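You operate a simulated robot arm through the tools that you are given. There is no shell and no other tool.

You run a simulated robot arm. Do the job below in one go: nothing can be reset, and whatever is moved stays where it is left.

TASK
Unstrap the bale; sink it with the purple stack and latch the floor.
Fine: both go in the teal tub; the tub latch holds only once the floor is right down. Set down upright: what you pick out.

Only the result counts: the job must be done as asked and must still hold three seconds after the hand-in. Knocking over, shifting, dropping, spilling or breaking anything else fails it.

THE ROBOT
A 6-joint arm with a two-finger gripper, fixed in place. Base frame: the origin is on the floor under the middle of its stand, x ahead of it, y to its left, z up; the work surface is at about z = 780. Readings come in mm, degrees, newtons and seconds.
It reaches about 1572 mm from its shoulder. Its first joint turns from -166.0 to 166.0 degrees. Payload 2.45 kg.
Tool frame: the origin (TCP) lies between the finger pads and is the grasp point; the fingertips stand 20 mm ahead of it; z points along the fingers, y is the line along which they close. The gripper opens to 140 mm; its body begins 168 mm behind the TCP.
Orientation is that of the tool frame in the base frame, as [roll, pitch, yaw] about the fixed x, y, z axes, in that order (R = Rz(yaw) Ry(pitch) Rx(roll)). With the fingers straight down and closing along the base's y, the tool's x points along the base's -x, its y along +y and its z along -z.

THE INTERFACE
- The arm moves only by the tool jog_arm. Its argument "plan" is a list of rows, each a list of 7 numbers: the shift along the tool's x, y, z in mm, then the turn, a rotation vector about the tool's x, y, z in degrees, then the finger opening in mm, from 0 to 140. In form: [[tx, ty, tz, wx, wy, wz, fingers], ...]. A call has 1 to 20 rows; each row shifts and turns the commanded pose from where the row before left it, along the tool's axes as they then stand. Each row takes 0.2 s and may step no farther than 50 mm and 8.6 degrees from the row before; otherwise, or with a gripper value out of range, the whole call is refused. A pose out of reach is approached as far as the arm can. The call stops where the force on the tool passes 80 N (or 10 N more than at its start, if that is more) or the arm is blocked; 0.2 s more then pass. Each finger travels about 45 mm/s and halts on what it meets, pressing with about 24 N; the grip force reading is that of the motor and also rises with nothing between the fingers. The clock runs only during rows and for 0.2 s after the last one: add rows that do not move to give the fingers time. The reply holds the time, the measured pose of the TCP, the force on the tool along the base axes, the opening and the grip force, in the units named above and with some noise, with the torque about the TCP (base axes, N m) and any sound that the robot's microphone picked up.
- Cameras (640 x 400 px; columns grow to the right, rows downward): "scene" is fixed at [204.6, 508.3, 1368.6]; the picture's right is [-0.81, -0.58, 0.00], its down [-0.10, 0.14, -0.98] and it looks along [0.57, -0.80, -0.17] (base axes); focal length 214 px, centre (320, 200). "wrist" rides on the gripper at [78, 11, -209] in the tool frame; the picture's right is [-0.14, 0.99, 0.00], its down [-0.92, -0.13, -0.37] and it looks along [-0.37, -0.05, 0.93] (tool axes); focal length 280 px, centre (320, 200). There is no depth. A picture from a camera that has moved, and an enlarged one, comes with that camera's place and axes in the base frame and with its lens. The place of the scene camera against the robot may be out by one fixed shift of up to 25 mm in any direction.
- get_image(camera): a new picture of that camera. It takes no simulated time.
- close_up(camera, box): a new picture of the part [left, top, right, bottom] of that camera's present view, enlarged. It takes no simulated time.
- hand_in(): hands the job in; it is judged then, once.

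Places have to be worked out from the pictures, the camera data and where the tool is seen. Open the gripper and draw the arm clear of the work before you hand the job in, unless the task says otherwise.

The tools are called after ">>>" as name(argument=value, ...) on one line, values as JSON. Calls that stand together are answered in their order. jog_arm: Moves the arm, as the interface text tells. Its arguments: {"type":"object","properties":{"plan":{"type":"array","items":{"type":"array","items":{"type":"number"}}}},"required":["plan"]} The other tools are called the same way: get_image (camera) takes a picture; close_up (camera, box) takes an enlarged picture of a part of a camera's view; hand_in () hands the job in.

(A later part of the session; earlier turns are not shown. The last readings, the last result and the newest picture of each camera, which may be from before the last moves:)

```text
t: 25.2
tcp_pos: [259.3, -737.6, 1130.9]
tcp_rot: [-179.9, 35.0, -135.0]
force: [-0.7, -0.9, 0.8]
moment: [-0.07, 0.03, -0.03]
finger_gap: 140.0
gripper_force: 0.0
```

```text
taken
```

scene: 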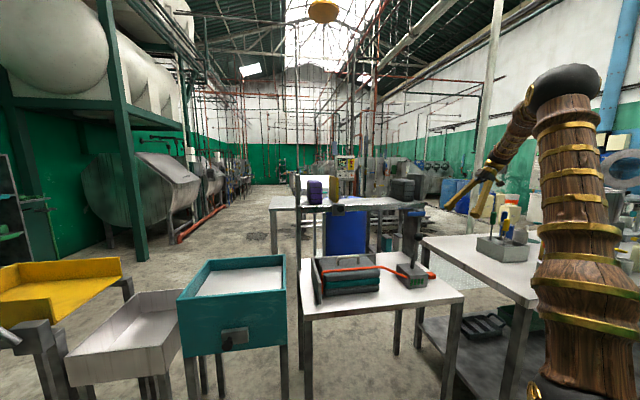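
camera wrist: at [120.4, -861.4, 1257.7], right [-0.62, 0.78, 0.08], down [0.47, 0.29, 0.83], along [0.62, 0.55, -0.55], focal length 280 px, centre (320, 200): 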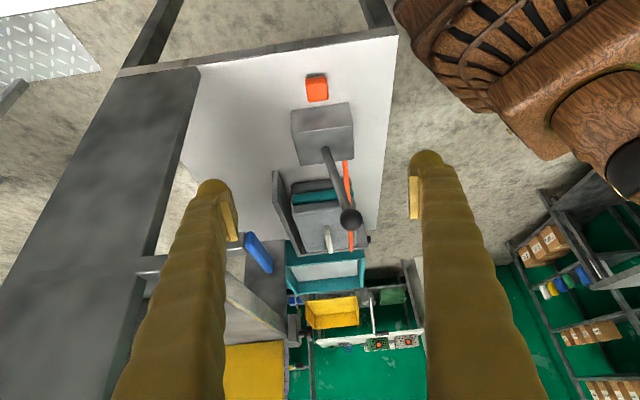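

The picture is upside down (image-down is world-up), but the red block shows clearly. I descend 230 mm vertically for the low view.

>>> jog_arm(plan=[[23.9, 0, 34.1, 0, 0, 0, 140], [23.9, 0, 34.1, 0, 0, 0, 140], [23.9, 0, 34.1, 0, 0, 0, 140], [23.9, 0, 34.1, 0, 0, 0, 140], [23.9, 0, 34.1, 0, 0, 0, 140], [12, 0, 17, 0, 0, 0, 140]])

>>> get_image(camera="wrist")

>>> close_up(camera="wrist", box=[230, 130, 410, 270])

```text
t: 26.6
tcp_pos: [257.4, -740.0, 902.0]
tcp_rot: [-180.0, 35.0, -135.0]
force: [0.6, -0.3, 0.9]
moment: [0.01, 0.03, 0.03]
finger_gap: 139.8
gripper_force: 0.0
```

```text
taken
camera wrist: at [119.9, -863.2, 1029.5], right [-0.62, 0.78, 0.08], down [0.47, 0.29, 0.83], along [0.62, 0.55, -0.55], focal length 280 px, centre (320, 200)
```

wrist: 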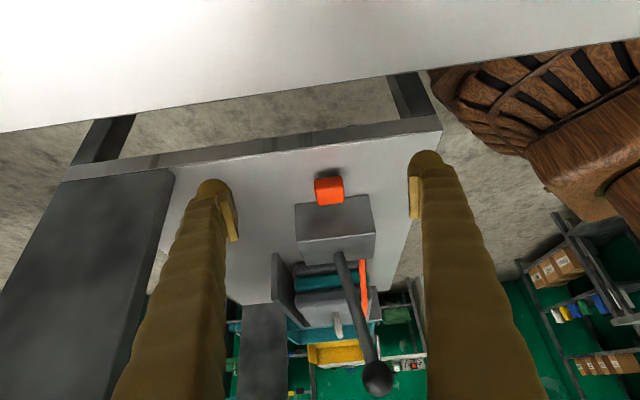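

```text
2.86 times, centred on (320, 200) of wrist
camera zoom: at [119.9, -863.2, 1029.5], right [-0.62, 0.78, 0.08], down [0.47, 0.29, 0.83], along [0.62, 0.55, -0.55], focal length 801 px, centre (320, 200)
```

zoom: 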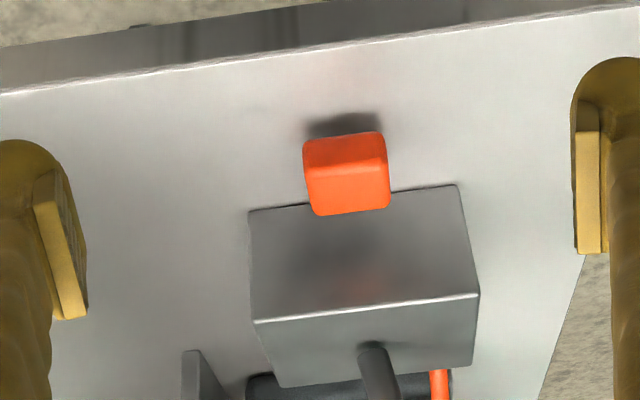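

The red piece floats ~15 mm above the table with a visible shadow beneath, about 40 mm from the box — it looks like a press-down release paddle. I close the fingers and bring the tips above its centre (≈352, -640), keeping the tool pitched away from the lever.

>>> jog_arm(plan=[[0, 0, 0, 0, 0, 0, 80], [-28.2, 1, 19.8, 0, 0, 0, 20], [-28.2, 1, 19.8, 0, 0, 0, 0], [-28.2, 1, 19.8, 0, 0, 0, 0], [-28.2, 1, 19.8, 0, 0, 0, 0], [0, 0, 0, 0, 0, 0, 0], [0, 0, 0, 0, 0, 0, 0], [0, 0, 0, 0, 0, 0, 0]])

>>> get_image(camera="wrist")

>>> close_up(camera="scene", box=[375, 220, 455, 290])

```text
t: 28.4
tcp_pos: [352.7, -638.1, 901.5]
tcp_rot: [-180.0, 35.0, -135.1]
force: [0.6, -0.5, -0.1]
moment: [0.0, 0.02, 0.03]
finger_gap: 0.0
gripper_force: 14.0
```

```text
taken
camera wrist: at [214.6, -760.3, 1028.1], right [-0.62, 0.78, 0.08], down [0.47, 0.29, 0.83], along [0.62, 0.55, -0.55], focal length 280 px, centre (320, 200)
```

wrist: 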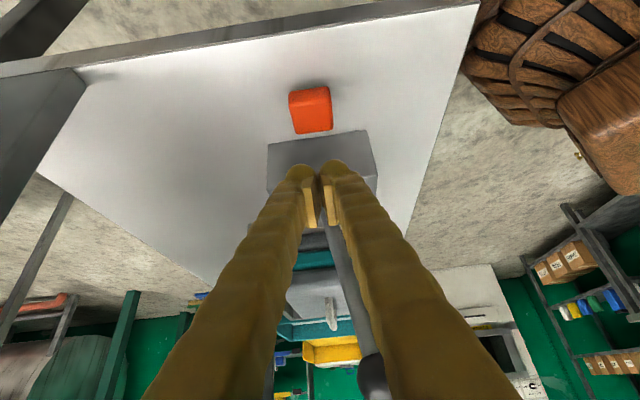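

```text
5.71 times, centred on (415, 255) of scene
camera zoom: at [204.6, 508.3, 1368.6], right [-0.81, -0.58, 0.0], down [-0.1, 0.14, -0.98], along [0.57, -0.8, -0.17], focal length 1226 px, centre (-223, -114)
```

zoom: 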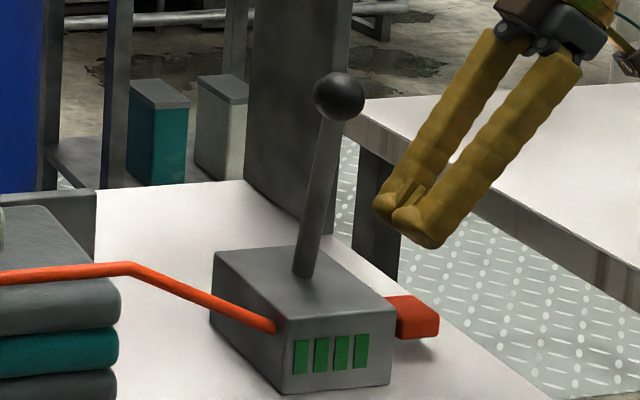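

Tips hang centred over the red piece (it is ~8 mm back along -u). I shift back 8 mm and lower to just above it.

>>> jog_arm(plan=[[6.5, 0, -4.6, 0, 0, 0, 0], [14.3, 0, 20.5, 0, 0, 0, 0], [11.5, 0, 16.4, 0, 0, 0, 0], [0, 0, 0, 0, 0, 0, 0]])

>>> close_up(camera="scene", box=[375, 220, 455, 290])

>>> close_up(camera="wrist", box=[240, 50, 400, 200])

```text
t: 29.4
tcp_pos: [349.0, -644.7, 856.3]
tcp_rot: [-180.0, 35.0, -135.0]
force: [-0.4, -0.3, -0.5]
moment: [-0.04, 0.02, 0.01]
finger_gap: 0.0
gripper_force: 24.0
```

```text
5.71 times, centred on (415, 255) of scene
camera zoom: at [204.6, 508.3, 1368.6], right [-0.81, -0.58, 0.0], down [-0.1, 0.14, -0.98], along [0.57, -0.8, -0.17], focal length 1226 px, centre (-223, -114)
```

zoom: 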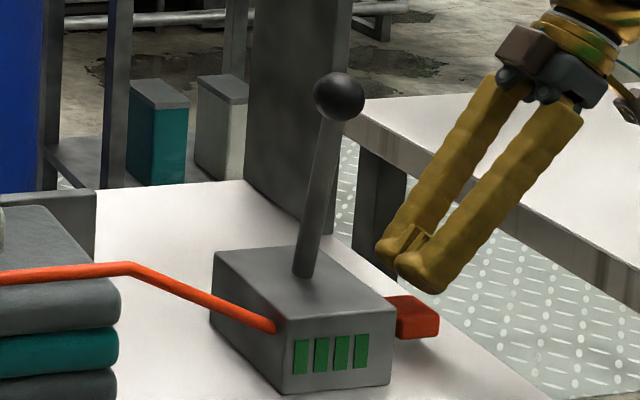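

```text
2.67 times, centred on (320, 125) of wrist
camera zoom: at [210.1, -766.6, 984.4], right [-0.62, 0.78, 0.08], down [0.47, 0.29, 0.83], along [0.62, 0.55, -0.55], focal length 748 px, centre (320, 400)
```

zoom: 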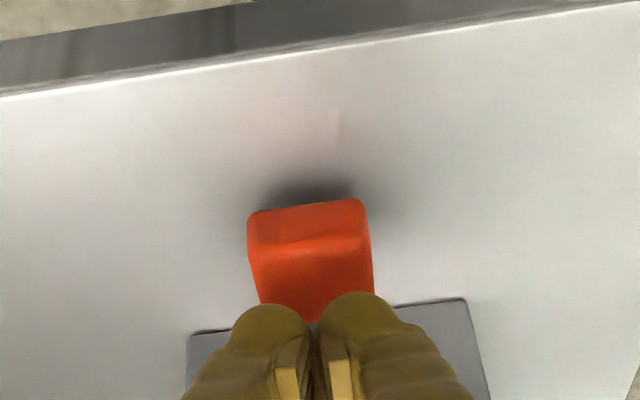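

The tips are just above the red piece's far part. I shift 8 mm further back and lower in 4 mm steps, watching the force.

>>> jog_arm(plan=[[6.5, 0, -4.6, 0, 0, 0, 0], [2.3, 0, 3.3, 0, 0, 0, 0], [2.3, 0, 3.3, 0, 0, 0, 0], [2.3, 0, 3.3, 0, 0, 0, 0], [2.3, 0, 3.3, 0, 0, 0, 0], [0, 0, 0, 0, 0, 0, 0]])

>>> close_up(camera="scene", box=[375, 220, 455, 290])

>>> close_up(camera="wrist", box=[240, 50, 400, 200])

```text
t: 30.8
tcp_pos: [341.5, -650.3, 840.4]
tcp_rot: [-180.0, 35.0, -135.0]
force: [-0.1, 0.3, -0.2]
moment: [-0.02, 0.03, 0.03]
finger_gap: 0.0
gripper_force: 24.0
```

```text
5.71 times, centred on (415, 255) of scene
camera zoom: at [204.6, 508.3, 1368.6], right [-0.81, -0.58, 0.0], down [-0.1, 0.14, -0.98], along [0.57, -0.8, -0.17], focal length 1226 px, centre (-223, -114)
```

zoom: 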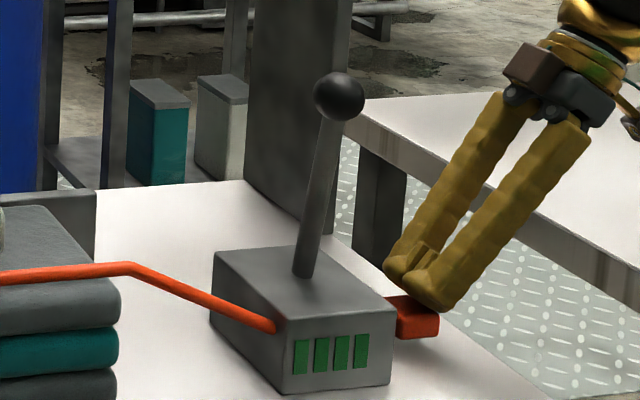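

```text
2.67 times, centred on (320, 125) of wrist
camera zoom: at [203.4, -772.7, 967.2], right [-0.62, 0.78, 0.08], down [0.47, 0.29, 0.83], along [0.62, 0.55, -0.55], focal length 748 px, centre (320, 400)
```

zoom: 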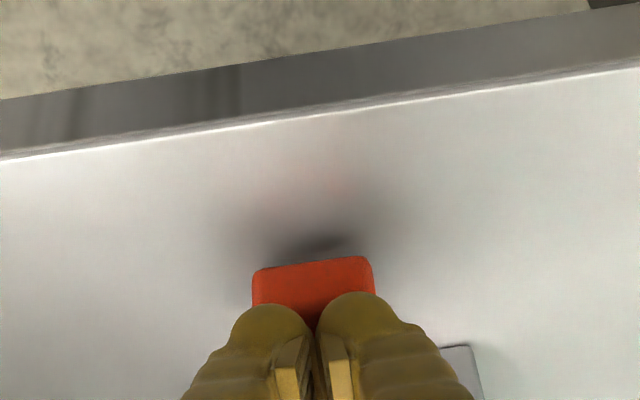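

The tips look about to touch; no force yet. I continue down in small steps.

>>> jog_arm(plan=[[2.3, 0, 3.3, 0, 0, 0, 0], [2.3, 0, 3.3, 0, 0, 0, 0], [2.3, 0, 3.3, 0, 0, 0, 0], [0, 0, 0, 0, 0, 0, 0]])

>>> close_up(camera="scene", box=[375, 220, 455, 290])

```text
t: 31.8
tcp_pos: [340.9, -650.9, 829.8]
tcp_rot: [-179.9, 35.0, -135.1]
force: [-1.8, -3.4, 24.9]
moment: [-0.14, 0.09, -0.02]
finger_gap: 6.0
gripper_force: 29.8
heard: click
```

```text
5.71 times, centred on (415, 255) of scene
camera zoom: at [204.6, 508.3, 1368.6], right [-0.81, -0.58, 0.0], down [-0.1, 0.14, -0.98], along [0.57, -0.8, -0.17], focal length 1226 px, centre (-223, -114)
```

zoom: 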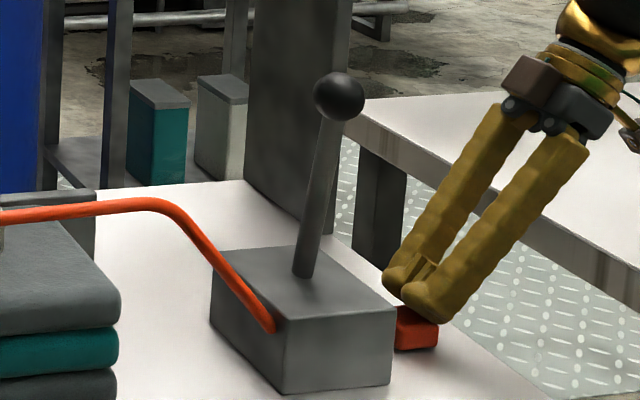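

A click, all the green bars went out, and the strap has sprung slack. I lift off straight up and look at the result.

>>> jog_arm(plan=[[-5.7, 0, -8.2, 0, 0, 0, 0], [-20, 0, -28.6, 0, 0, 0, 0], [-23, 0, -32.8, 0, 0, 0, 0], [-23, 0, -32.8, 0, 0, 0, 0], [-23, 0, -32.8, 0, 0, 0, 0], [-23, 0, -32.8, 0, 0, 0, 0], [-23, 0, -32.8, 0, 0, 0, 0]])

>>> get_image(camera="scene")

>>> close_up(camera="scene", box=[290, 220, 460, 310])

>>> get_image(camera="wrist")

```text
t: 33.4
tcp_pos: [341.5, -649.5, 1072.7]
tcp_rot: [179.9, 35.0, -135.1]
force: [-0.3, 0.5, -0.1]
moment: [0.02, 0.0, 0.01]
finger_gap: 0.0
gripper_force: 29.7
```

```text
taken
```

scene: 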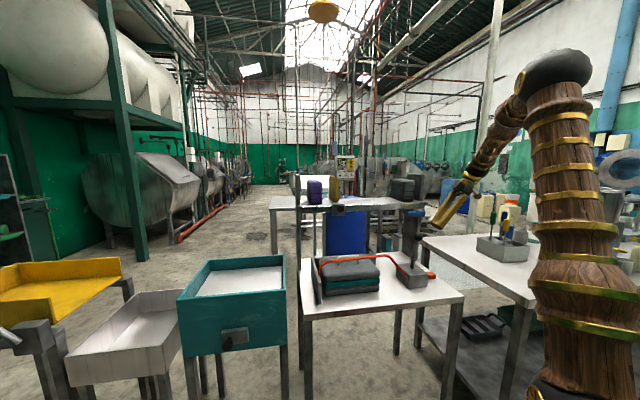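

```text
3.76 times, centred on (375, 265) of scene
camera zoom: at [204.6, 508.3, 1368.6], right [-0.81, -0.58, 0.0], down [-0.1, 0.14, -0.98], along [0.57, -0.8, -0.17], focal length 807 px, centre (113, -45)
```

zoom: 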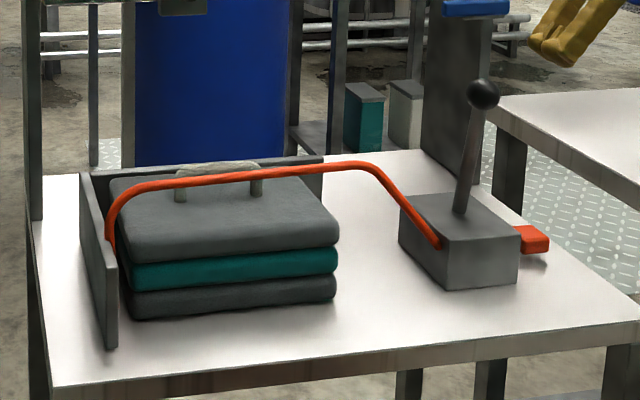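

```text
taken
camera wrist: at [203.8, -772.6, 1199.6], right [-0.62, 0.78, 0.08], down [0.47, 0.29, 0.83], along [0.62, 0.55, -0.55], focal length 280 px, centre (320, 200)
```

wrist: 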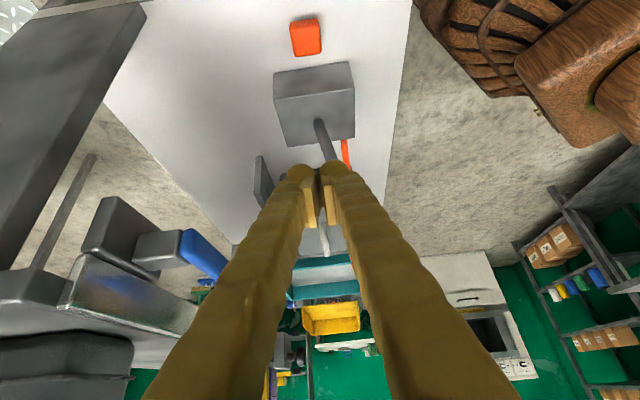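

The strap now hangs slack in an arch over the bale's front edge and the bars are out. I straighten the tool, rise, and look at the bale's handle and the slack strap from above.

>>> jog_arm(plan=[[0, 0, 0, 0, 7, 0, 0], [0, 0, 0, 0, 7, 0, 0], [0, 0, 0, 0, 7, 0, 0], [0, 0, 0, 0, 7, 0, 0], [0, 0, 0, 0, 7, 0, 0], [0, 0, -45, 0, 0, 0, 60], [0, 0, -45, 0, 0, 0, 100], [0, 0, -45, 0, 0, 0, 110], [0, 0, -45, 0, 0, 0, 110], [-48, 0, 0, 0, 0, 0, 110], [-48, 0, 0, 0, 0, 0, 110], [-48, 0, 0, 0, 0, 0, 110], [-48, 0, 0, 0, 0, 0, 110], [-48, 0, 0, 0, 0, 0, 110], [-48, 0, 0, 0, 0, 0, 110]])

>>> get_image(camera="wrist")

>>> get_image(camera="scene")

```text
t: 36.6
tcp_pos: [545.7, -446.3, 1255.1]
tcp_rot: [180.0, 0.0, -135.1]
force: [-0.1, 0.2, -0.4]
moment: [0.0, 0.02, 0.01]
finger_gap: 110.0
gripper_force: 0.1
```

```text
taken
camera wrist: at [482.8, -494.8, 1465.2], right [-0.6, 0.8, 0.0], down [0.74, 0.56, 0.37], along [0.29, 0.22, -0.93], focal length 280 px, centre (320, 200)
```

wrist: 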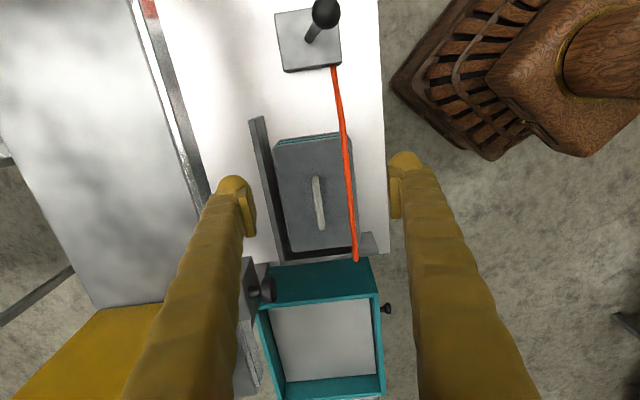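

```text
taken
```

scene: 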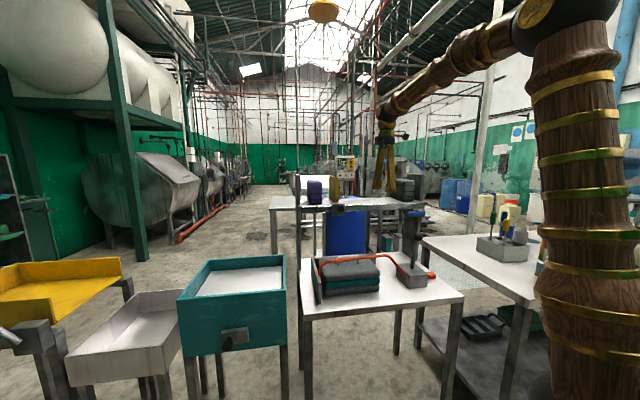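

>>> close_up(camera="wrist", box=[230, 110, 400, 270])

>>> close_up(camera="scene", box=[290, 240, 390, 310])

>>> close_up(camera="wrist", box=[220, 240, 420, 400])

```text
2.50 times, centred on (315, 190) of wrist
camera zoom: at [482.8, -494.8, 1465.2], right [-0.6, 0.8, 0.0], down [0.74, 0.56, 0.37], along [0.29, 0.22, -0.93], focal length 701 px, centre (332, 225)
```

zoom: 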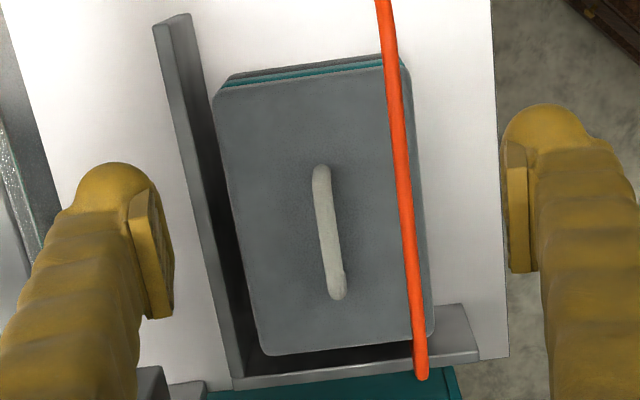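

```text
5.71 times, centred on (340, 275) of scene
camera zoom: at [204.6, 508.3, 1368.6], right [-0.81, -0.58, 0.0], down [-0.1, 0.14, -0.98], along [0.57, -0.8, -0.17], focal length 1226 px, centre (206, -229)
```

zoom: 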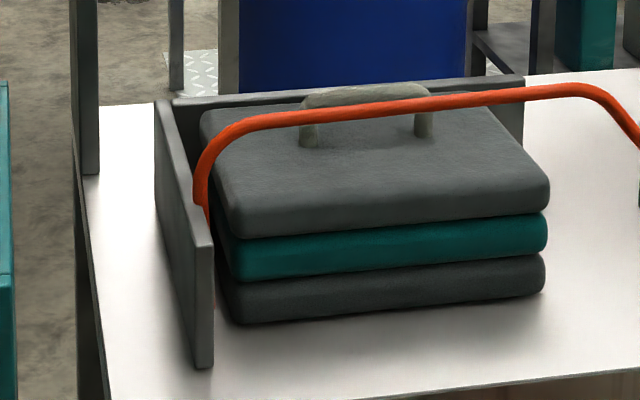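

```text
2.50 times, centred on (320, 320) of wrist
camera zoom: at [482.8, -494.8, 1465.2], right [-0.6, 0.8, 0.0], down [0.74, 0.56, 0.37], along [0.29, 0.22, -0.93], focal length 701 px, centre (320, -100)
```

zoom: 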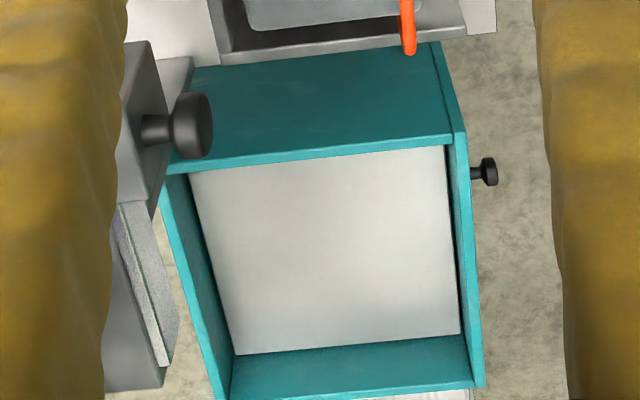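

The handle bar is centred at about (669.5, -358.5), z≈917, running along u, and the strap arches ~69 mm to its open side; the shelf's knob hangs only ~60 mm to the other side, so I tilt the tool 12° away from the shelf and approach along the slanted axis. First I move to the pre-grasp point 250 mm up that axis.

>>> jog_arm(plan=[[-37.4, 6.6, 23.4, 0, 0, 0, 80], [-37.4, 6.6, 23.4, 0, 0, 0, 60], [-37.4, 6.6, 23.4, 0, 0, 0, 44], [-37.4, 6.6, 23.4, 0, 0, 0, 40], [0, 0, 0, 6, 0, 0, 40], [0, 0, 0, 6, 0, 0, 40], [0, 0, 0, 0, 0, 0, 40]])

>>> get_image(camera="wrist")

>>> close_up(camera="scene", box=[280, 150, 440, 310])

```text
t: 38.2
tcp_pos: [632.8, -321.7, 1160.4]
tcp_rot: [-168.0, 0.0, -135.0]
force: [-0.4, -0.1, -0.2]
moment: [0.0, 0.04, -0.02]
finger_gap: 40.0
gripper_force: 0.0
```

```text
taken
camera wrist: at [539.4, -339.5, 1363.0], right [-0.59, 0.78, -0.21], down [0.69, 0.62, 0.39], along [0.43, 0.09, -0.9], focal length 280 px, centre (320, 200)
```

wrist: 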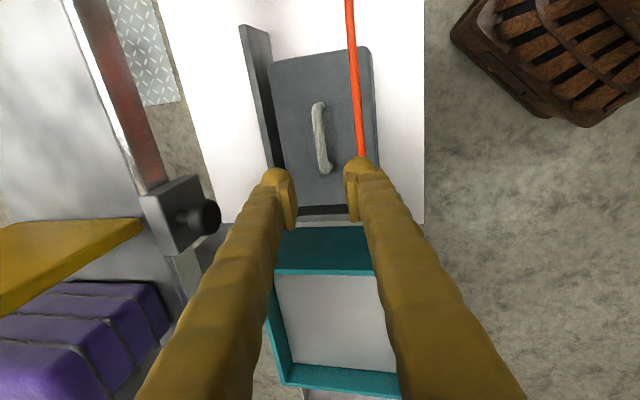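

```text
2.50 times, centred on (360, 230) of scene
camera zoom: at [204.6, 508.3, 1368.6], right [-0.81, -0.58, 0.0], down [-0.1, 0.14, -0.98], along [0.57, -0.8, -0.17], focal length 536 px, centre (220, 125)
```

zoom: 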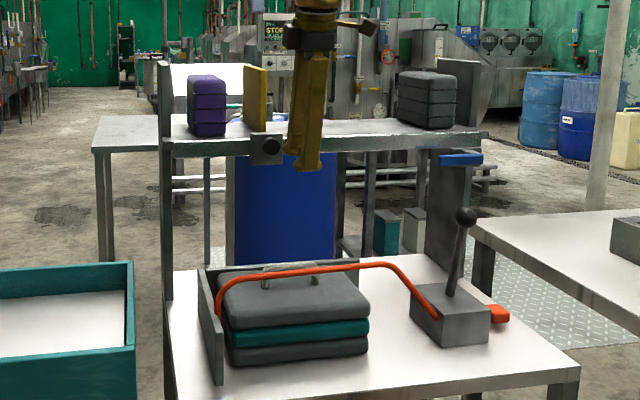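

The computed handle position falls within ~2 mm of the tool axis. I descend 200 mm along the tool axis and check again.

>>> jog_arm(plan=[[2, 0, 40, 0, 0, 0, 40], [2, 0, 40, 0, 0, 0, 40], [0, 0, 40, 0, 0, 0, 40], [0, 0, 40, 0, 0, 0, 40], [0, 0, 40, 0, 0, 0, 40], [0, 0, 0, 0, 0, 0, 40]])

>>> get_image(camera="wrist")

>>> close_up(camera="scene", box=[290, 210, 390, 310])

```text
t: 39.6
tcp_pos: [659.9, -356.2, 962.5]
tcp_rot: [-168.0, 0.1, -135.0]
force: [0.0, 0.0, -0.1]
moment: [-0.02, -0.01, 0.02]
finger_gap: 39.9
gripper_force: 0.1
```

```text
taken
camera wrist: at [565.9, -373.1, 1165.7], right [-0.59, 0.78, -0.21], down [0.69, 0.62, 0.39], along [0.43, 0.09, -0.9], focal length 280 px, centre (320, 200)
```

wrist: 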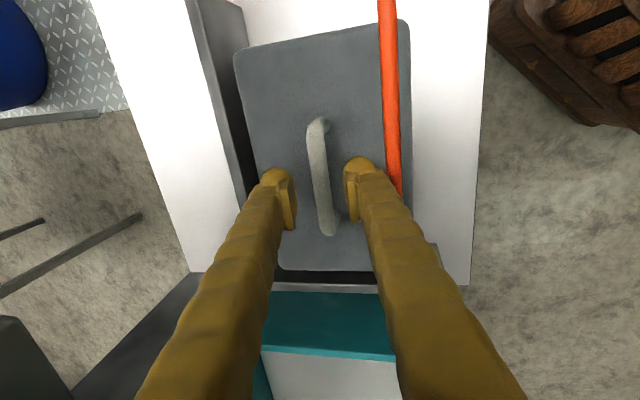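

```text
4.00 times, centred on (340, 260) of scene
camera zoom: at [204.6, 508.3, 1368.6], right [-0.81, -0.58, 0.0], down [-0.1, 0.14, -0.98], along [0.57, -0.8, -0.17], focal length 858 px, centre (240, -40)
```

zoom: 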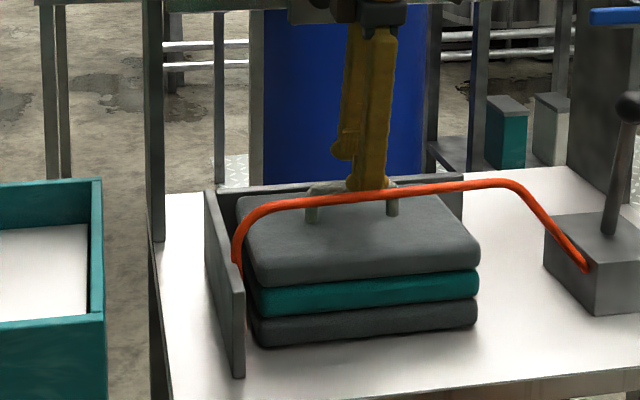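

The bar lies centred between the pads. I descend 40 mm more in small steps, watching for contact.

>>> jog_arm(plan=[[0, 1, 15, 0, 0, 0, 40], [0, 1, 15, 0, 0, 0, 40], [0, 0, 6, 0, 0, 0, 40], [0, 0, 4, 0, 0, 0, 40], [0, 0, 0, 0, 0, 0, 40]])

>>> close_up(camera="scene", box=[310, 230, 380, 290])

>>> close_up(camera="wrist", box=[230, 100, 410, 260])

```text
t: 40.8
tcp_pos: [664.2, -359.4, 923.1]
tcp_rot: [-168.0, -0.1, -135.0]
force: [0.3, -0.8, -0.2]
moment: [-0.01, -0.01, 0.0]
finger_gap: 40.1
gripper_force: 0.0
```

```text
6.67 times, centred on (345, 260) of scene
camera zoom: at [204.6, 508.3, 1368.6], right [-0.81, -0.58, 0.0], down [-0.1, 0.14, -0.98], along [0.57, -0.8, -0.17], focal length 1430 px, centre (153, -200)
```

zoom: 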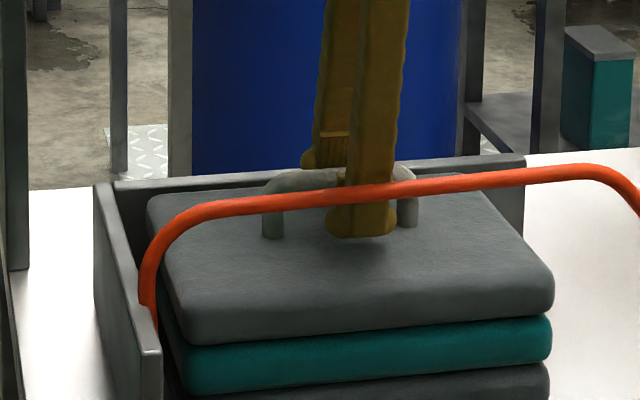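

```text
2.50 times, centred on (320, 180) of wrist
camera zoom: at [570.5, -377.0, 1126.6], right [-0.59, 0.78, -0.21], down [0.69, 0.62, 0.39], along [0.43, 0.09, -0.9], focal length 701 px, centre (320, 250)
```

zoom: 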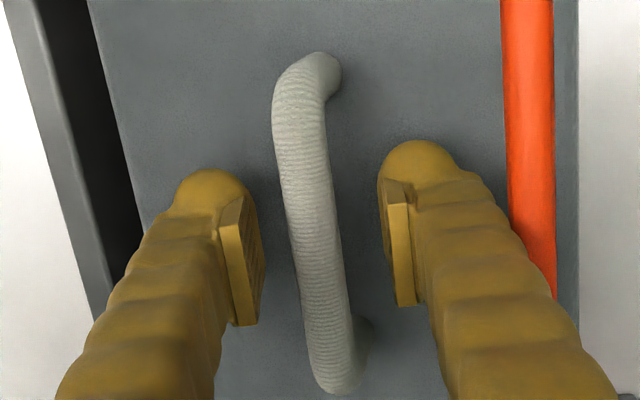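

The pads sit at bar height around its middle. I close the fingers on the handle.

>>> jog_arm(plan=[[0, 0, 0, 0, 0, 0, 10], [0, 0, 0, 0, 0, 0, 0], [0, 0, 0, 0, 0, 0, 0], [0, 0, 0, 0, 0, 0, 0], [0, 0, 0, 0, 0, 0, 0]])

>>> close_up(camera="wrist", box=[230, 100, 410, 260])

```text
t: 42.0
tcp_pos: [664.0, -359.8, 924.9]
tcp_rot: [-168.0, 0.0, -135.0]
force: [5.7, -6.3, 5.5]
moment: [0.05, 0.01, -0.08]
finger_gap: 11.5
gripper_force: 24.4
```

```text
2.50 times, centred on (320, 180) of wrist
camera zoom: at [570.7, -377.1, 1126.9], right [-0.59, 0.78, -0.21], down [0.69, 0.62, 0.39], along [0.43, 0.09, -0.9], focal length 701 px, centre (320, 250)
```

zoom: 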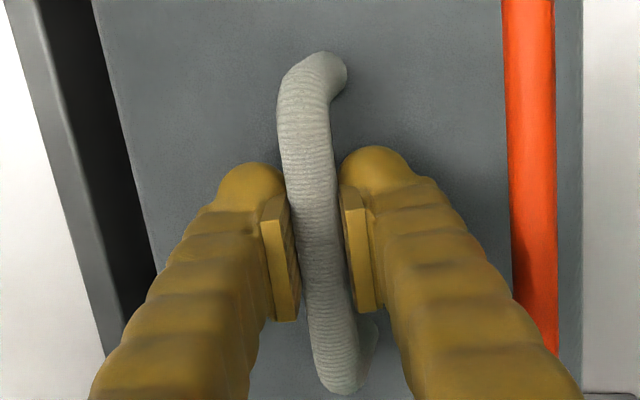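

The handle is held (gap 11.5 mm, 24 N). I lift slowly straight up by 20 mm and check the load.

>>> jog_arm(plan=[[0, -1, -4.9, 0, 0, 0, 0], [0, -1, -4.9, 0, 0, 0, 0], [0, -1, -4.9, 0, 0, 0, 0], [0, -1, -4.9, 0, 0, 0, 0], [0, 0, 0, 0, 0, 0, 0]])

>>> close_up(camera="scene", box=[290, 220, 410, 310])

>>> close_up(camera="wrist", box=[200, 0, 440, 260])

```text
t: 43.2
tcp_pos: [663.6, -357.9, 944.7]
tcp_rot: [-167.9, 0.0, -135.0]
force: [0.1, -0.4, 8.2]
moment: [-0.09, 0.03, 0.0]
finger_gap: 8.0
gripper_force: 23.8
```

```text
4.44 times, centred on (350, 265) of scene
camera zoom: at [204.6, 508.3, 1368.6], right [-0.81, -0.58, 0.0], down [-0.1, 0.14, -0.98], along [0.57, -0.8, -0.17], focal length 953 px, centre (187, -89)
```

zoom: 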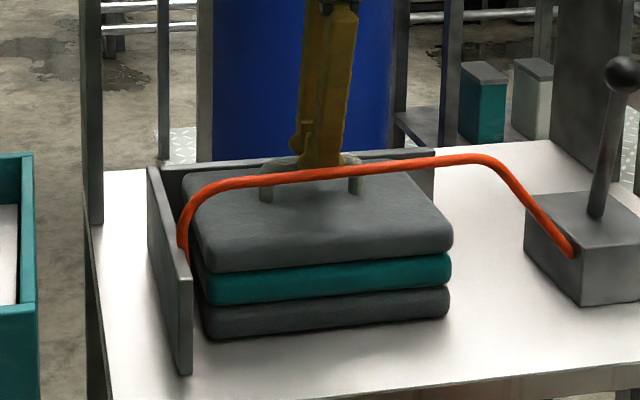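

```text
1.54 times, centred on (320, 130) of wrist
camera zoom: at [570.2, -376.4, 1147.9], right [-0.59, 0.78, -0.21], down [0.68, 0.62, 0.39], along [0.43, 0.09, -0.9], focal length 431 px, centre (320, 308)
```

zoom: 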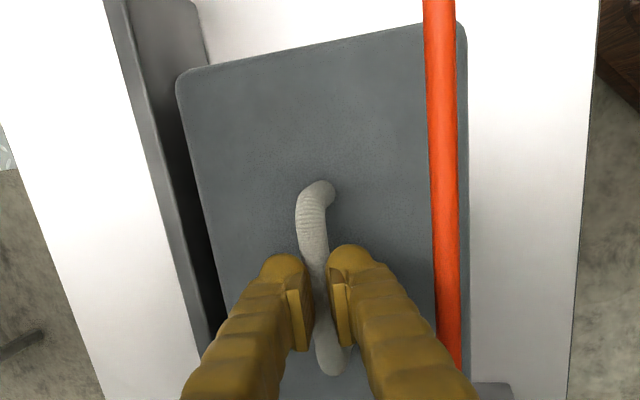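

The upward reading and narrowing gap show the pads are riding up over the round bar – the grip was too high and the bale has not moved. I open, go lower in small steps to find the bale top, and regrip.

>>> jog_arm(plan=[[0, 0, 0, 0, 0, 0, 40], [0, 0, 0, 0, 0, 0, 40], [0, 0, 0, 0, 0, 0, 40], [0, 0, 10, 0, 0, 0, 40], [0, 0, 10, 0, 0, 0, 40], [0, 0, 4, 0, 0, 0, 40], [0, 0, 4, 0, 0, 0, 40], [0, 0, 3, 0, 0, 0, 40], [0, 0, 0, 0, 0, 0, 40]])

>>> close_up(camera="scene", box=[310, 230, 380, 290])

>>> close_up(camera="wrist", box=[230, 100, 410, 260])

```text
t: 45.2
tcp_pos: [668.9, -362.4, 914.3]
tcp_rot: [-167.9, -0.1, -135.0]
force: [0.1, -0.2, -0.4]
moment: [0.0, -0.03, 0.01]
finger_gap: 40.0
gripper_force: 0.1
```

```text
6.67 times, centred on (345, 260) of scene
camera zoom: at [204.6, 508.3, 1368.6], right [-0.81, -0.58, 0.0], down [-0.1, 0.14, -0.98], along [0.57, -0.8, -0.17], focal length 1430 px, centre (153, -200)
```

zoom: 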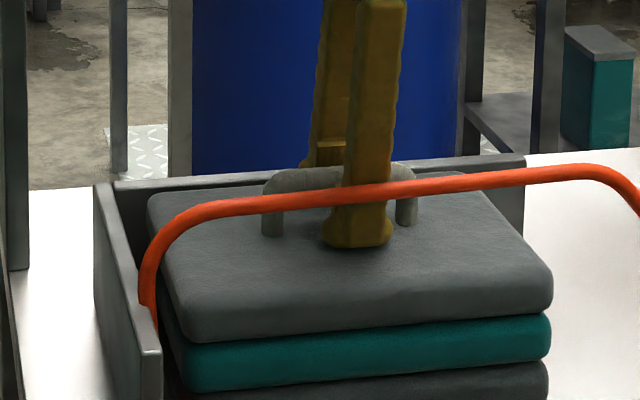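

```text
2.50 times, centred on (320, 180) of wrist
camera zoom: at [574.6, -380.0, 1117.1], right [-0.59, 0.78, -0.21], down [0.69, 0.62, 0.39], along [0.43, 0.09, -0.9], focal length 701 px, centre (320, 250)
```

zoom: 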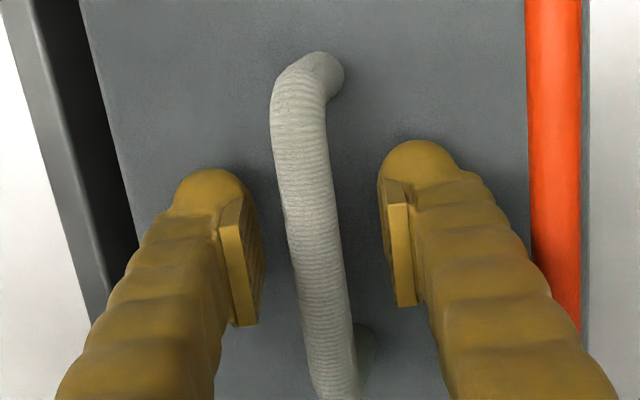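

No contact yet at z=914. I go down another 9 mm in 3 mm steps.

>>> jog_arm(plan=[[0, -1, 3, 0, 0, 0, 40], [0, 0, 3, 0, 0, 0, 40], [0, 0, 3, 0, 0, 0, 40], [0, 0, 0, 0, 0, 0, 40]])

>>> close_up(camera="scene", box=[310, 230, 380, 290])

```text
t: 45.9
tcp_pos: [669.6, -365.9, 912.6]
tcp_rot: [-167.7, 0.2, -135.1]
force: [-11.9, 5.6, 23.2]
moment: [0.64, 0.81, 0.12]
finger_gap: 45.7
gripper_force: 4.5
stopped in row 3: the force on the tool passed its limit at 92 N (the readings are from after the stop); the commanded pose is now the measured one
```

```text
6.67 times, centred on (345, 260) of scene
camera zoom: at [204.6, 508.3, 1368.6], right [-0.81, -0.58, 0.0], down [-0.1, 0.14, -0.98], along [0.57, -0.8, -0.17], focal length 1430 px, centre (153, -200)
```

zoom: 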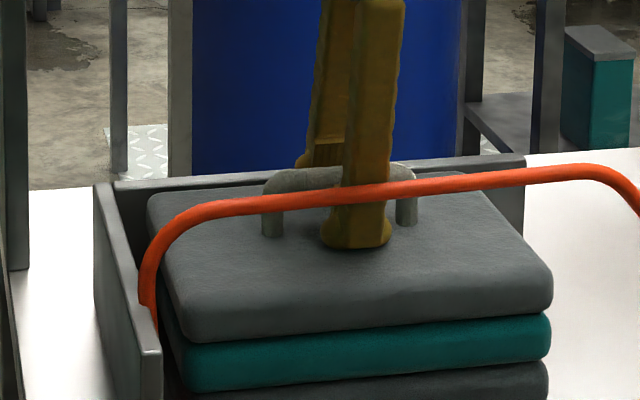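

The tip touched the bale top at TCP z≈912. I ease up 2 mm and close on the bar from this lower height.

>>> jog_arm(plan=[[0, 0, -2, 0, 0, 0, 40], [0, 0, 0, 0, 0, 0, 10], [0, 0, 0, 0, 0, 0, 0], [0, 0, 0, 0, 0, 0, 0], [0, 0, 0, 0, 0, 0, 0], [0, 0, 0, 0, 0, 0, 0]])

>>> close_up(camera="wrist", box=[230, 100, 410, 260])

>>> close_up(camera="scene", box=[310, 230, 380, 290])

```text
t: 47.3
tcp_pos: [671.7, -364.4, 913.4]
tcp_rot: [-167.7, 0.1, -134.9]
force: [0.0, -0.1, -0.2]
moment: [-0.04, 0.02, 0.01]
finger_gap: 10.5
gripper_force: 24.1
```

```text
2.50 times, centred on (320, 180) of wrist
camera zoom: at [576.1, -381.8, 1116.7], right [-0.59, 0.78, -0.21], down [0.68, 0.62, 0.39], along [0.43, 0.08, -0.9], focal length 701 px, centre (320, 250)
```

zoom: 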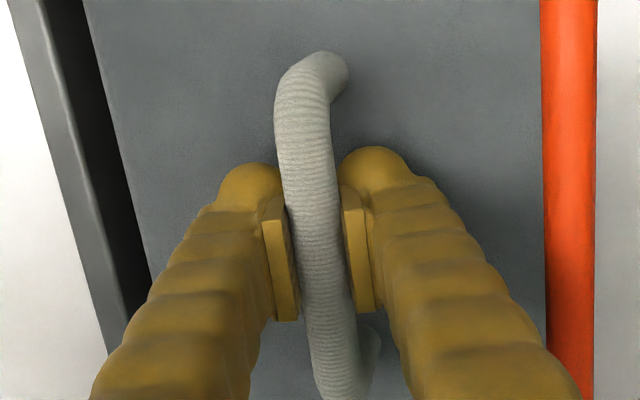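

```text
6.67 times, centred on (345, 260) of scene
camera zoom: at [204.6, 508.3, 1368.6], right [-0.81, -0.58, 0.0], down [-0.1, 0.14, -0.98], along [0.57, -0.8, -0.17], focal length 1430 px, centre (153, -200)
```

zoom: 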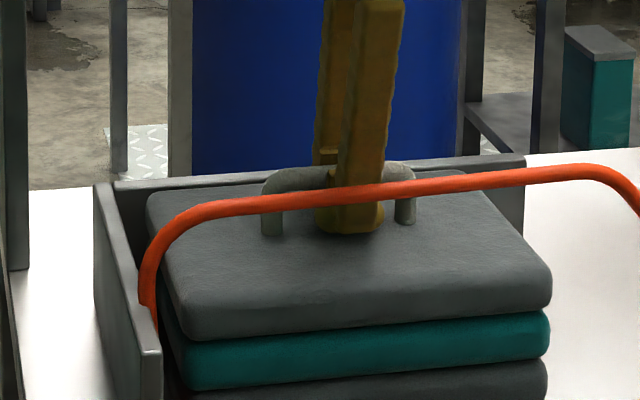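

The grip closes at 10.5 mm with no side load. I lift 8 mm and read the load to see if the bale comes along.

>>> jog_arm(plan=[[0, -0.8, -3.9, 0, 0, 0, 0], [0, -0.8, -3.9, 0, 0, 0, 0], [0, 0, 0, 0, 0, 0, 0]])

>>> close_up(camera="scene", box=[310, 230, 380, 290])

```text
t: 48.1
tcp_pos: [670.7, -365.2, 923.0]
tcp_rot: [-167.7, 0.1, -135.0]
force: [-0.7, -0.2, -14.1]
moment: [-0.01, 0.0, 0.05]
finger_gap: 10.6
gripper_force: 23.9
```

```text
6.67 times, centred on (345, 260) of scene
camera zoom: at [204.6, 508.3, 1368.6], right [-0.81, -0.58, 0.0], down [-0.1, 0.14, -0.98], along [0.57, -0.8, -0.17], focal length 1430 px, centre (153, -200)
```

zoom: 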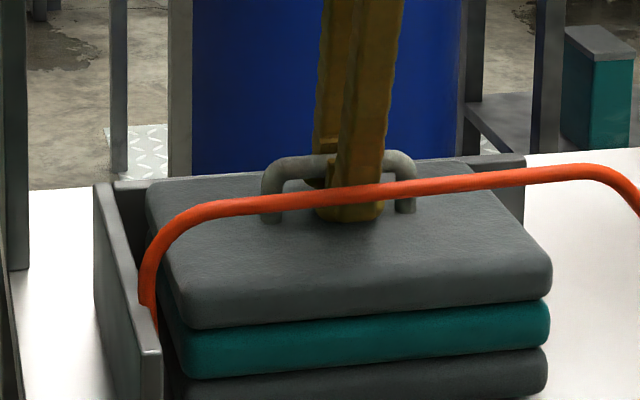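

The bale is lifting (14 N load, grip steady). I continue straight up in stages, watching for any drag from the slack strap or fence.

>>> jog_arm(plan=[[0, -1.7, -7.8, 0, 0, 0, 0], [0, -1.7, -7.8, 0, 0, 0, 0], [0, -1.7, -7.8, 0, 0, 0, 0], [0, -1.7, -7.8, 0, 0, 0, 0], [0, 0, 0, 0, 0, 0, 0]])

>>> close_up(camera="scene", box=[290, 210, 410, 310])

>>> get_image(camera="wrist")

```text
t: 49.3
tcp_pos: [671.2, -364.0, 954.5]
tcp_rot: [-167.6, 0.2, -135.0]
force: [-0.3, -0.8, -13.9]
moment: [-0.04, 0.01, 0.02]
finger_gap: 10.6
gripper_force: 24.5
```

```text
4.00 times, centred on (350, 260) of scene
camera zoom: at [204.6, 508.3, 1368.6], right [-0.81, -0.58, 0.0], down [-0.1, 0.14, -0.98], along [0.57, -0.8, -0.17], focal length 858 px, centre (200, -40)
```

zoom: 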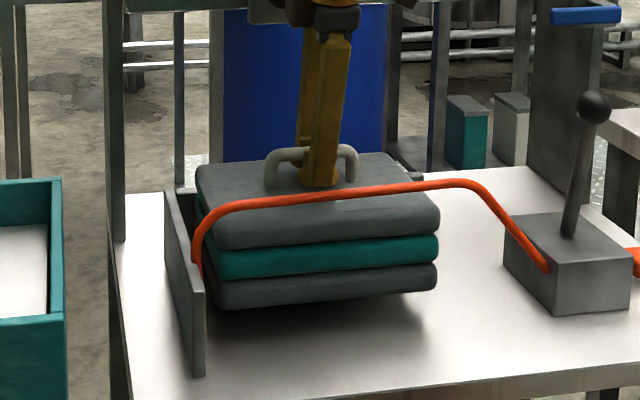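

```text
taken
camera wrist: at [577.3, -382.2, 1157.4], right [-0.59, 0.78, -0.21], down [0.68, 0.62, 0.39], along [0.43, 0.08, -0.9], focal length 280 px, centre (320, 200)
```

wrist: 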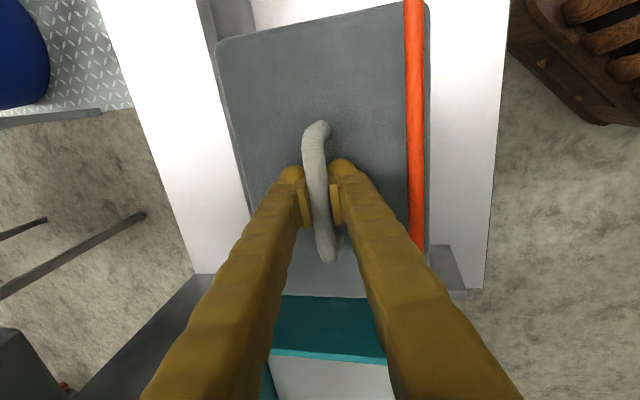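

The bale hangs level, ~40 mm up, grip steady; its top is now close under the strap. I lift another 20 mm and check whether the strap resists.

>>> jog_arm(plan=[[0, -1, -4.9, 0, 0, 0, 0], [0, -1, -4.9, 0, 0, 0, 0], [0, -1, -4.9, 0, 0, 0, 0], [0, -1, -4.9, 0, 0, 0, 0], [0, 0, 0, 0, 0, 0, 0]])

>>> close_up(camera="scene", box=[290, 210, 410, 310])

```text
t: 50.5
tcp_pos: [671.9, -363.9, 973.6]
tcp_rot: [-167.7, 0.0, -134.9]
force: [-0.7, 0.1, -14.7]
moment: [-0.06, 0.07, -0.01]
finger_gap: 10.7
gripper_force: 24.1
```

```text
4.00 times, centred on (350, 260) of scene
camera zoom: at [204.6, 508.3, 1368.6], right [-0.81, -0.58, 0.0], down [-0.1, 0.14, -0.98], along [0.57, -0.8, -0.17], focal length 858 px, centre (200, -40)
```

zoom: 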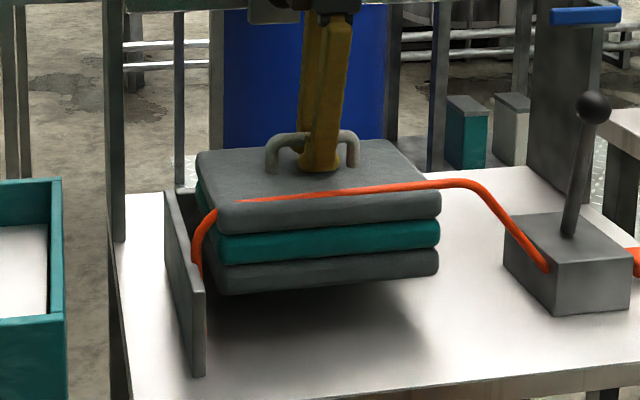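

The strap offers no resistance at all (load unchanged at ~14.5 N), so the bale is free of it. I lift a further 92 mm to clear the fence and then move 50 mm toward the open side.

>>> jog_arm(plan=[[0, -3.2, -15, 0, 0, 0, 0], [0, -3.2, -15, 0, 0, 0, 0], [0, -3.2, -15, 0, 0, 0, 0], [0, -3.2, -15, 0, 0, 0, 0], [0, -3.2, -15, 0, 0, 0, 0], [0, -3.2, -15, 0, 0, 0, 0], [0, 12.2, -2.6, 0, 0, 0, 0], [0, 12.2, -2.6, 0, 0, 0, 0], [0, 12.2, -2.6, 0, 0, 0, 0], [0, 12.2, -2.6, 0, 0, 0, 0], [0, 0, 0, 0, 0, 0, 0]])

>>> get_image(camera="wrist")

>>> get_image(camera="scene")

```text
t: 52.9
tcp_pos: [635.0, -329.4, 1065.2]
tcp_rot: [-167.7, 0.1, -135.1]
force: [0.7, 0.5, -13.3]
moment: [-0.05, 0.02, -0.04]
finger_gap: 10.8
gripper_force: 23.9
```

```text
taken
camera wrist: at [540.0, -346.0, 1267.7], right [-0.59, 0.78, -0.21], down [0.68, 0.62, 0.39], along [0.43, 0.08, -0.9], focal length 280 px, centre (320, 200)
```

wrist: 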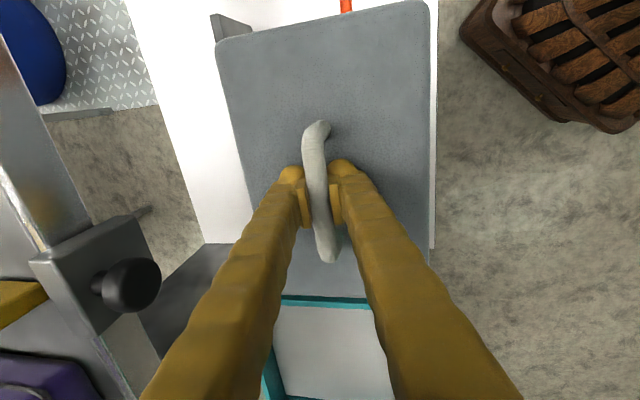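

```text
taken
```

scene: 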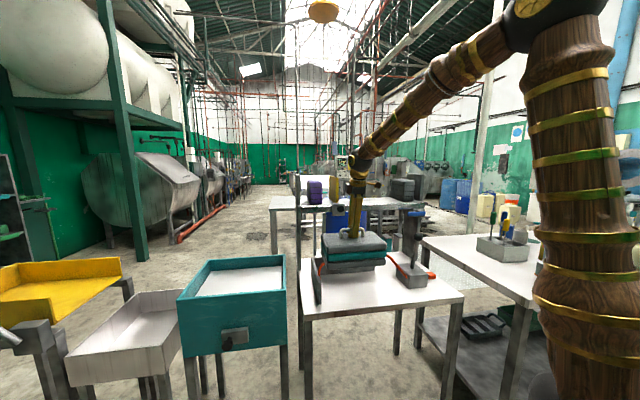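

The bale is clear of the fence and strap, level, with 80 mm over the tub rim height. I carry it along +u at moderate speed to above the tub.

>>> jog_arm(plan=[[-12, 0, 0, 0, 0, 0, 0], [-25, 0, 0, 0, 0, 0, 0], [-25, 0, 0, 0, 0, 0, 0], [-25, 0, 0, 0, 0, 0, 0], [-25, 0, 0, 0, 0, 0, 0], [-25, 0, 0, 0, 0, 0, 0], [-25, 0, 0, 0, 0, 0, 0], [-25, 0, 0, 0, 0, 0, 0], [-25, 0, 0, 0, 0, 0, 0], [-25, 0, 0, 0, 0, 0, 0], [-25, 0, 0, 0, 0, 0, 0], [-25, 0, 0, 0, 0, 0, 0], [-25, 0, 0, 0, 0, 0, 0], [-25, 0, 0, 0, 0, 0, 0], [-25, 0, 0, 0, 0, 0, 0], [-25, 0, 0, 0, 0, 0, 0], [-25, 0, 0, 0, 0, 0, 0], [-25, 0, 0, 0, 0, 0, 0], [-12, 0, 0, 0, 0, 0, 0], [0, 0, 0, 0, 0, 0, 0]])

>>> get_image(camera="wrist")

>>> get_image(camera="scene")

```text
t: 57.1
tcp_pos: [955.3, -12.3, 1067.1]
tcp_rot: [-167.7, 0.0, -134.9]
force: [0.0, 0.2, -13.6]
moment: [-0.04, 0.02, 0.05]
finger_gap: 10.8
gripper_force: 23.6
```

```text
taken
camera wrist: at [859.2, -29.5, 1269.8], right [-0.59, 0.78, -0.21], down [0.68, 0.62, 0.39], along [0.43, 0.08, -0.9], focal length 280 px, centre (320, 200)
```

wrist: 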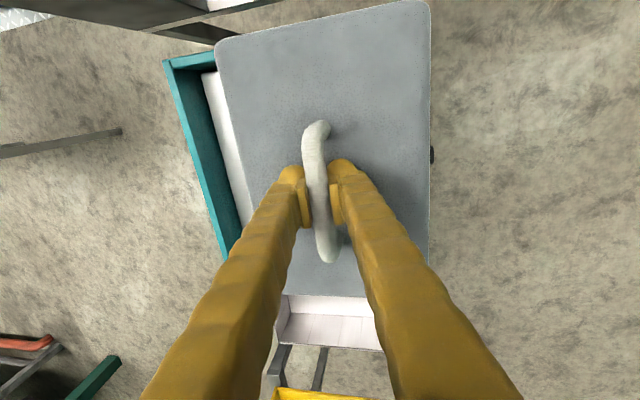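

```text
taken
```

scene: 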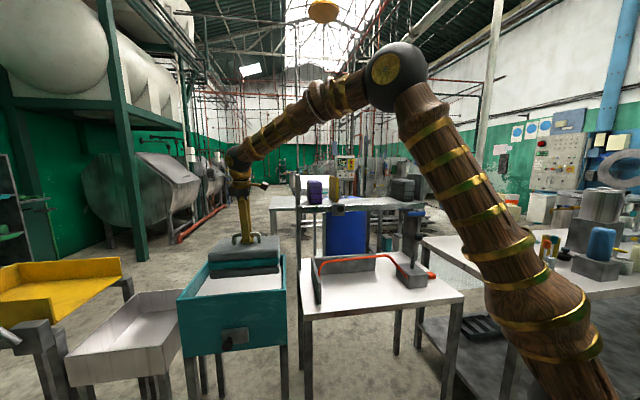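

The bale is over the tub and the tub corner checks with my earlier estimate. I rotate the bale 90° about the vertical so its long side spans the tub's width, leaving room beside it for the stack.

>>> jog_arm(plan=[[0, 0, 0, 0, 1.74, 7.99, 0], [0, 0, 0, 0, 1.74, 7.99, 0], [0, 0, 0, 0, 1.74, 7.99, 0], [0, 0, 0, 0, 1.74, 7.99, 0], [0, 0, 0, 0, 1.74, 7.99, 0], [0, 0, 0, 0, 1.74, 7.99, 0], [0, 0, 0, 0, 1.74, 7.99, 0], [0, 0, 0, 0, 1.74, 7.99, 0], [0, 0, 0, 0, 1.74, 7.99, 0], [0, 0, 0, 0, 1.74, 7.99, 0], [0, 0, 0, 0, 1.74, 7.99, 0], [0, 0, 0, 0, 0, 0, 0]])

>>> get_image(camera="wrist")

>>> get_image(camera="scene")

```text
t: 59.7
tcp_pos: [952.9, -11.3, 1067.4]
tcp_rot: [-167.8, 0.0, 135.1]
force: [0.5, -0.5, -12.8]
moment: [0.03, 0.04, -0.01]
finger_gap: 10.6
gripper_force: 24.1
```

```text
taken
camera wrist: at [936.1, 82.2, 1268.8], right [0.78, 0.59, -0.21], down [0.62, -0.68, 0.39], along [0.08, -0.43, -0.9], focal length 280 px, centre (320, 200)
```

wrist: 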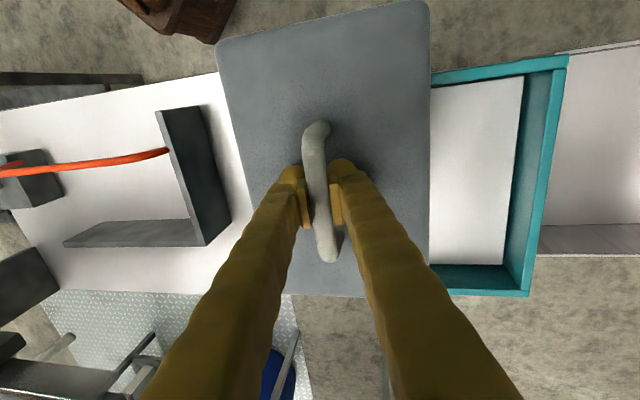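

```text
taken
```

scene: 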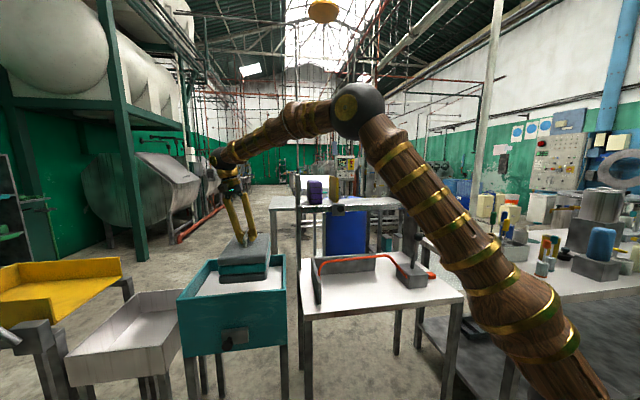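

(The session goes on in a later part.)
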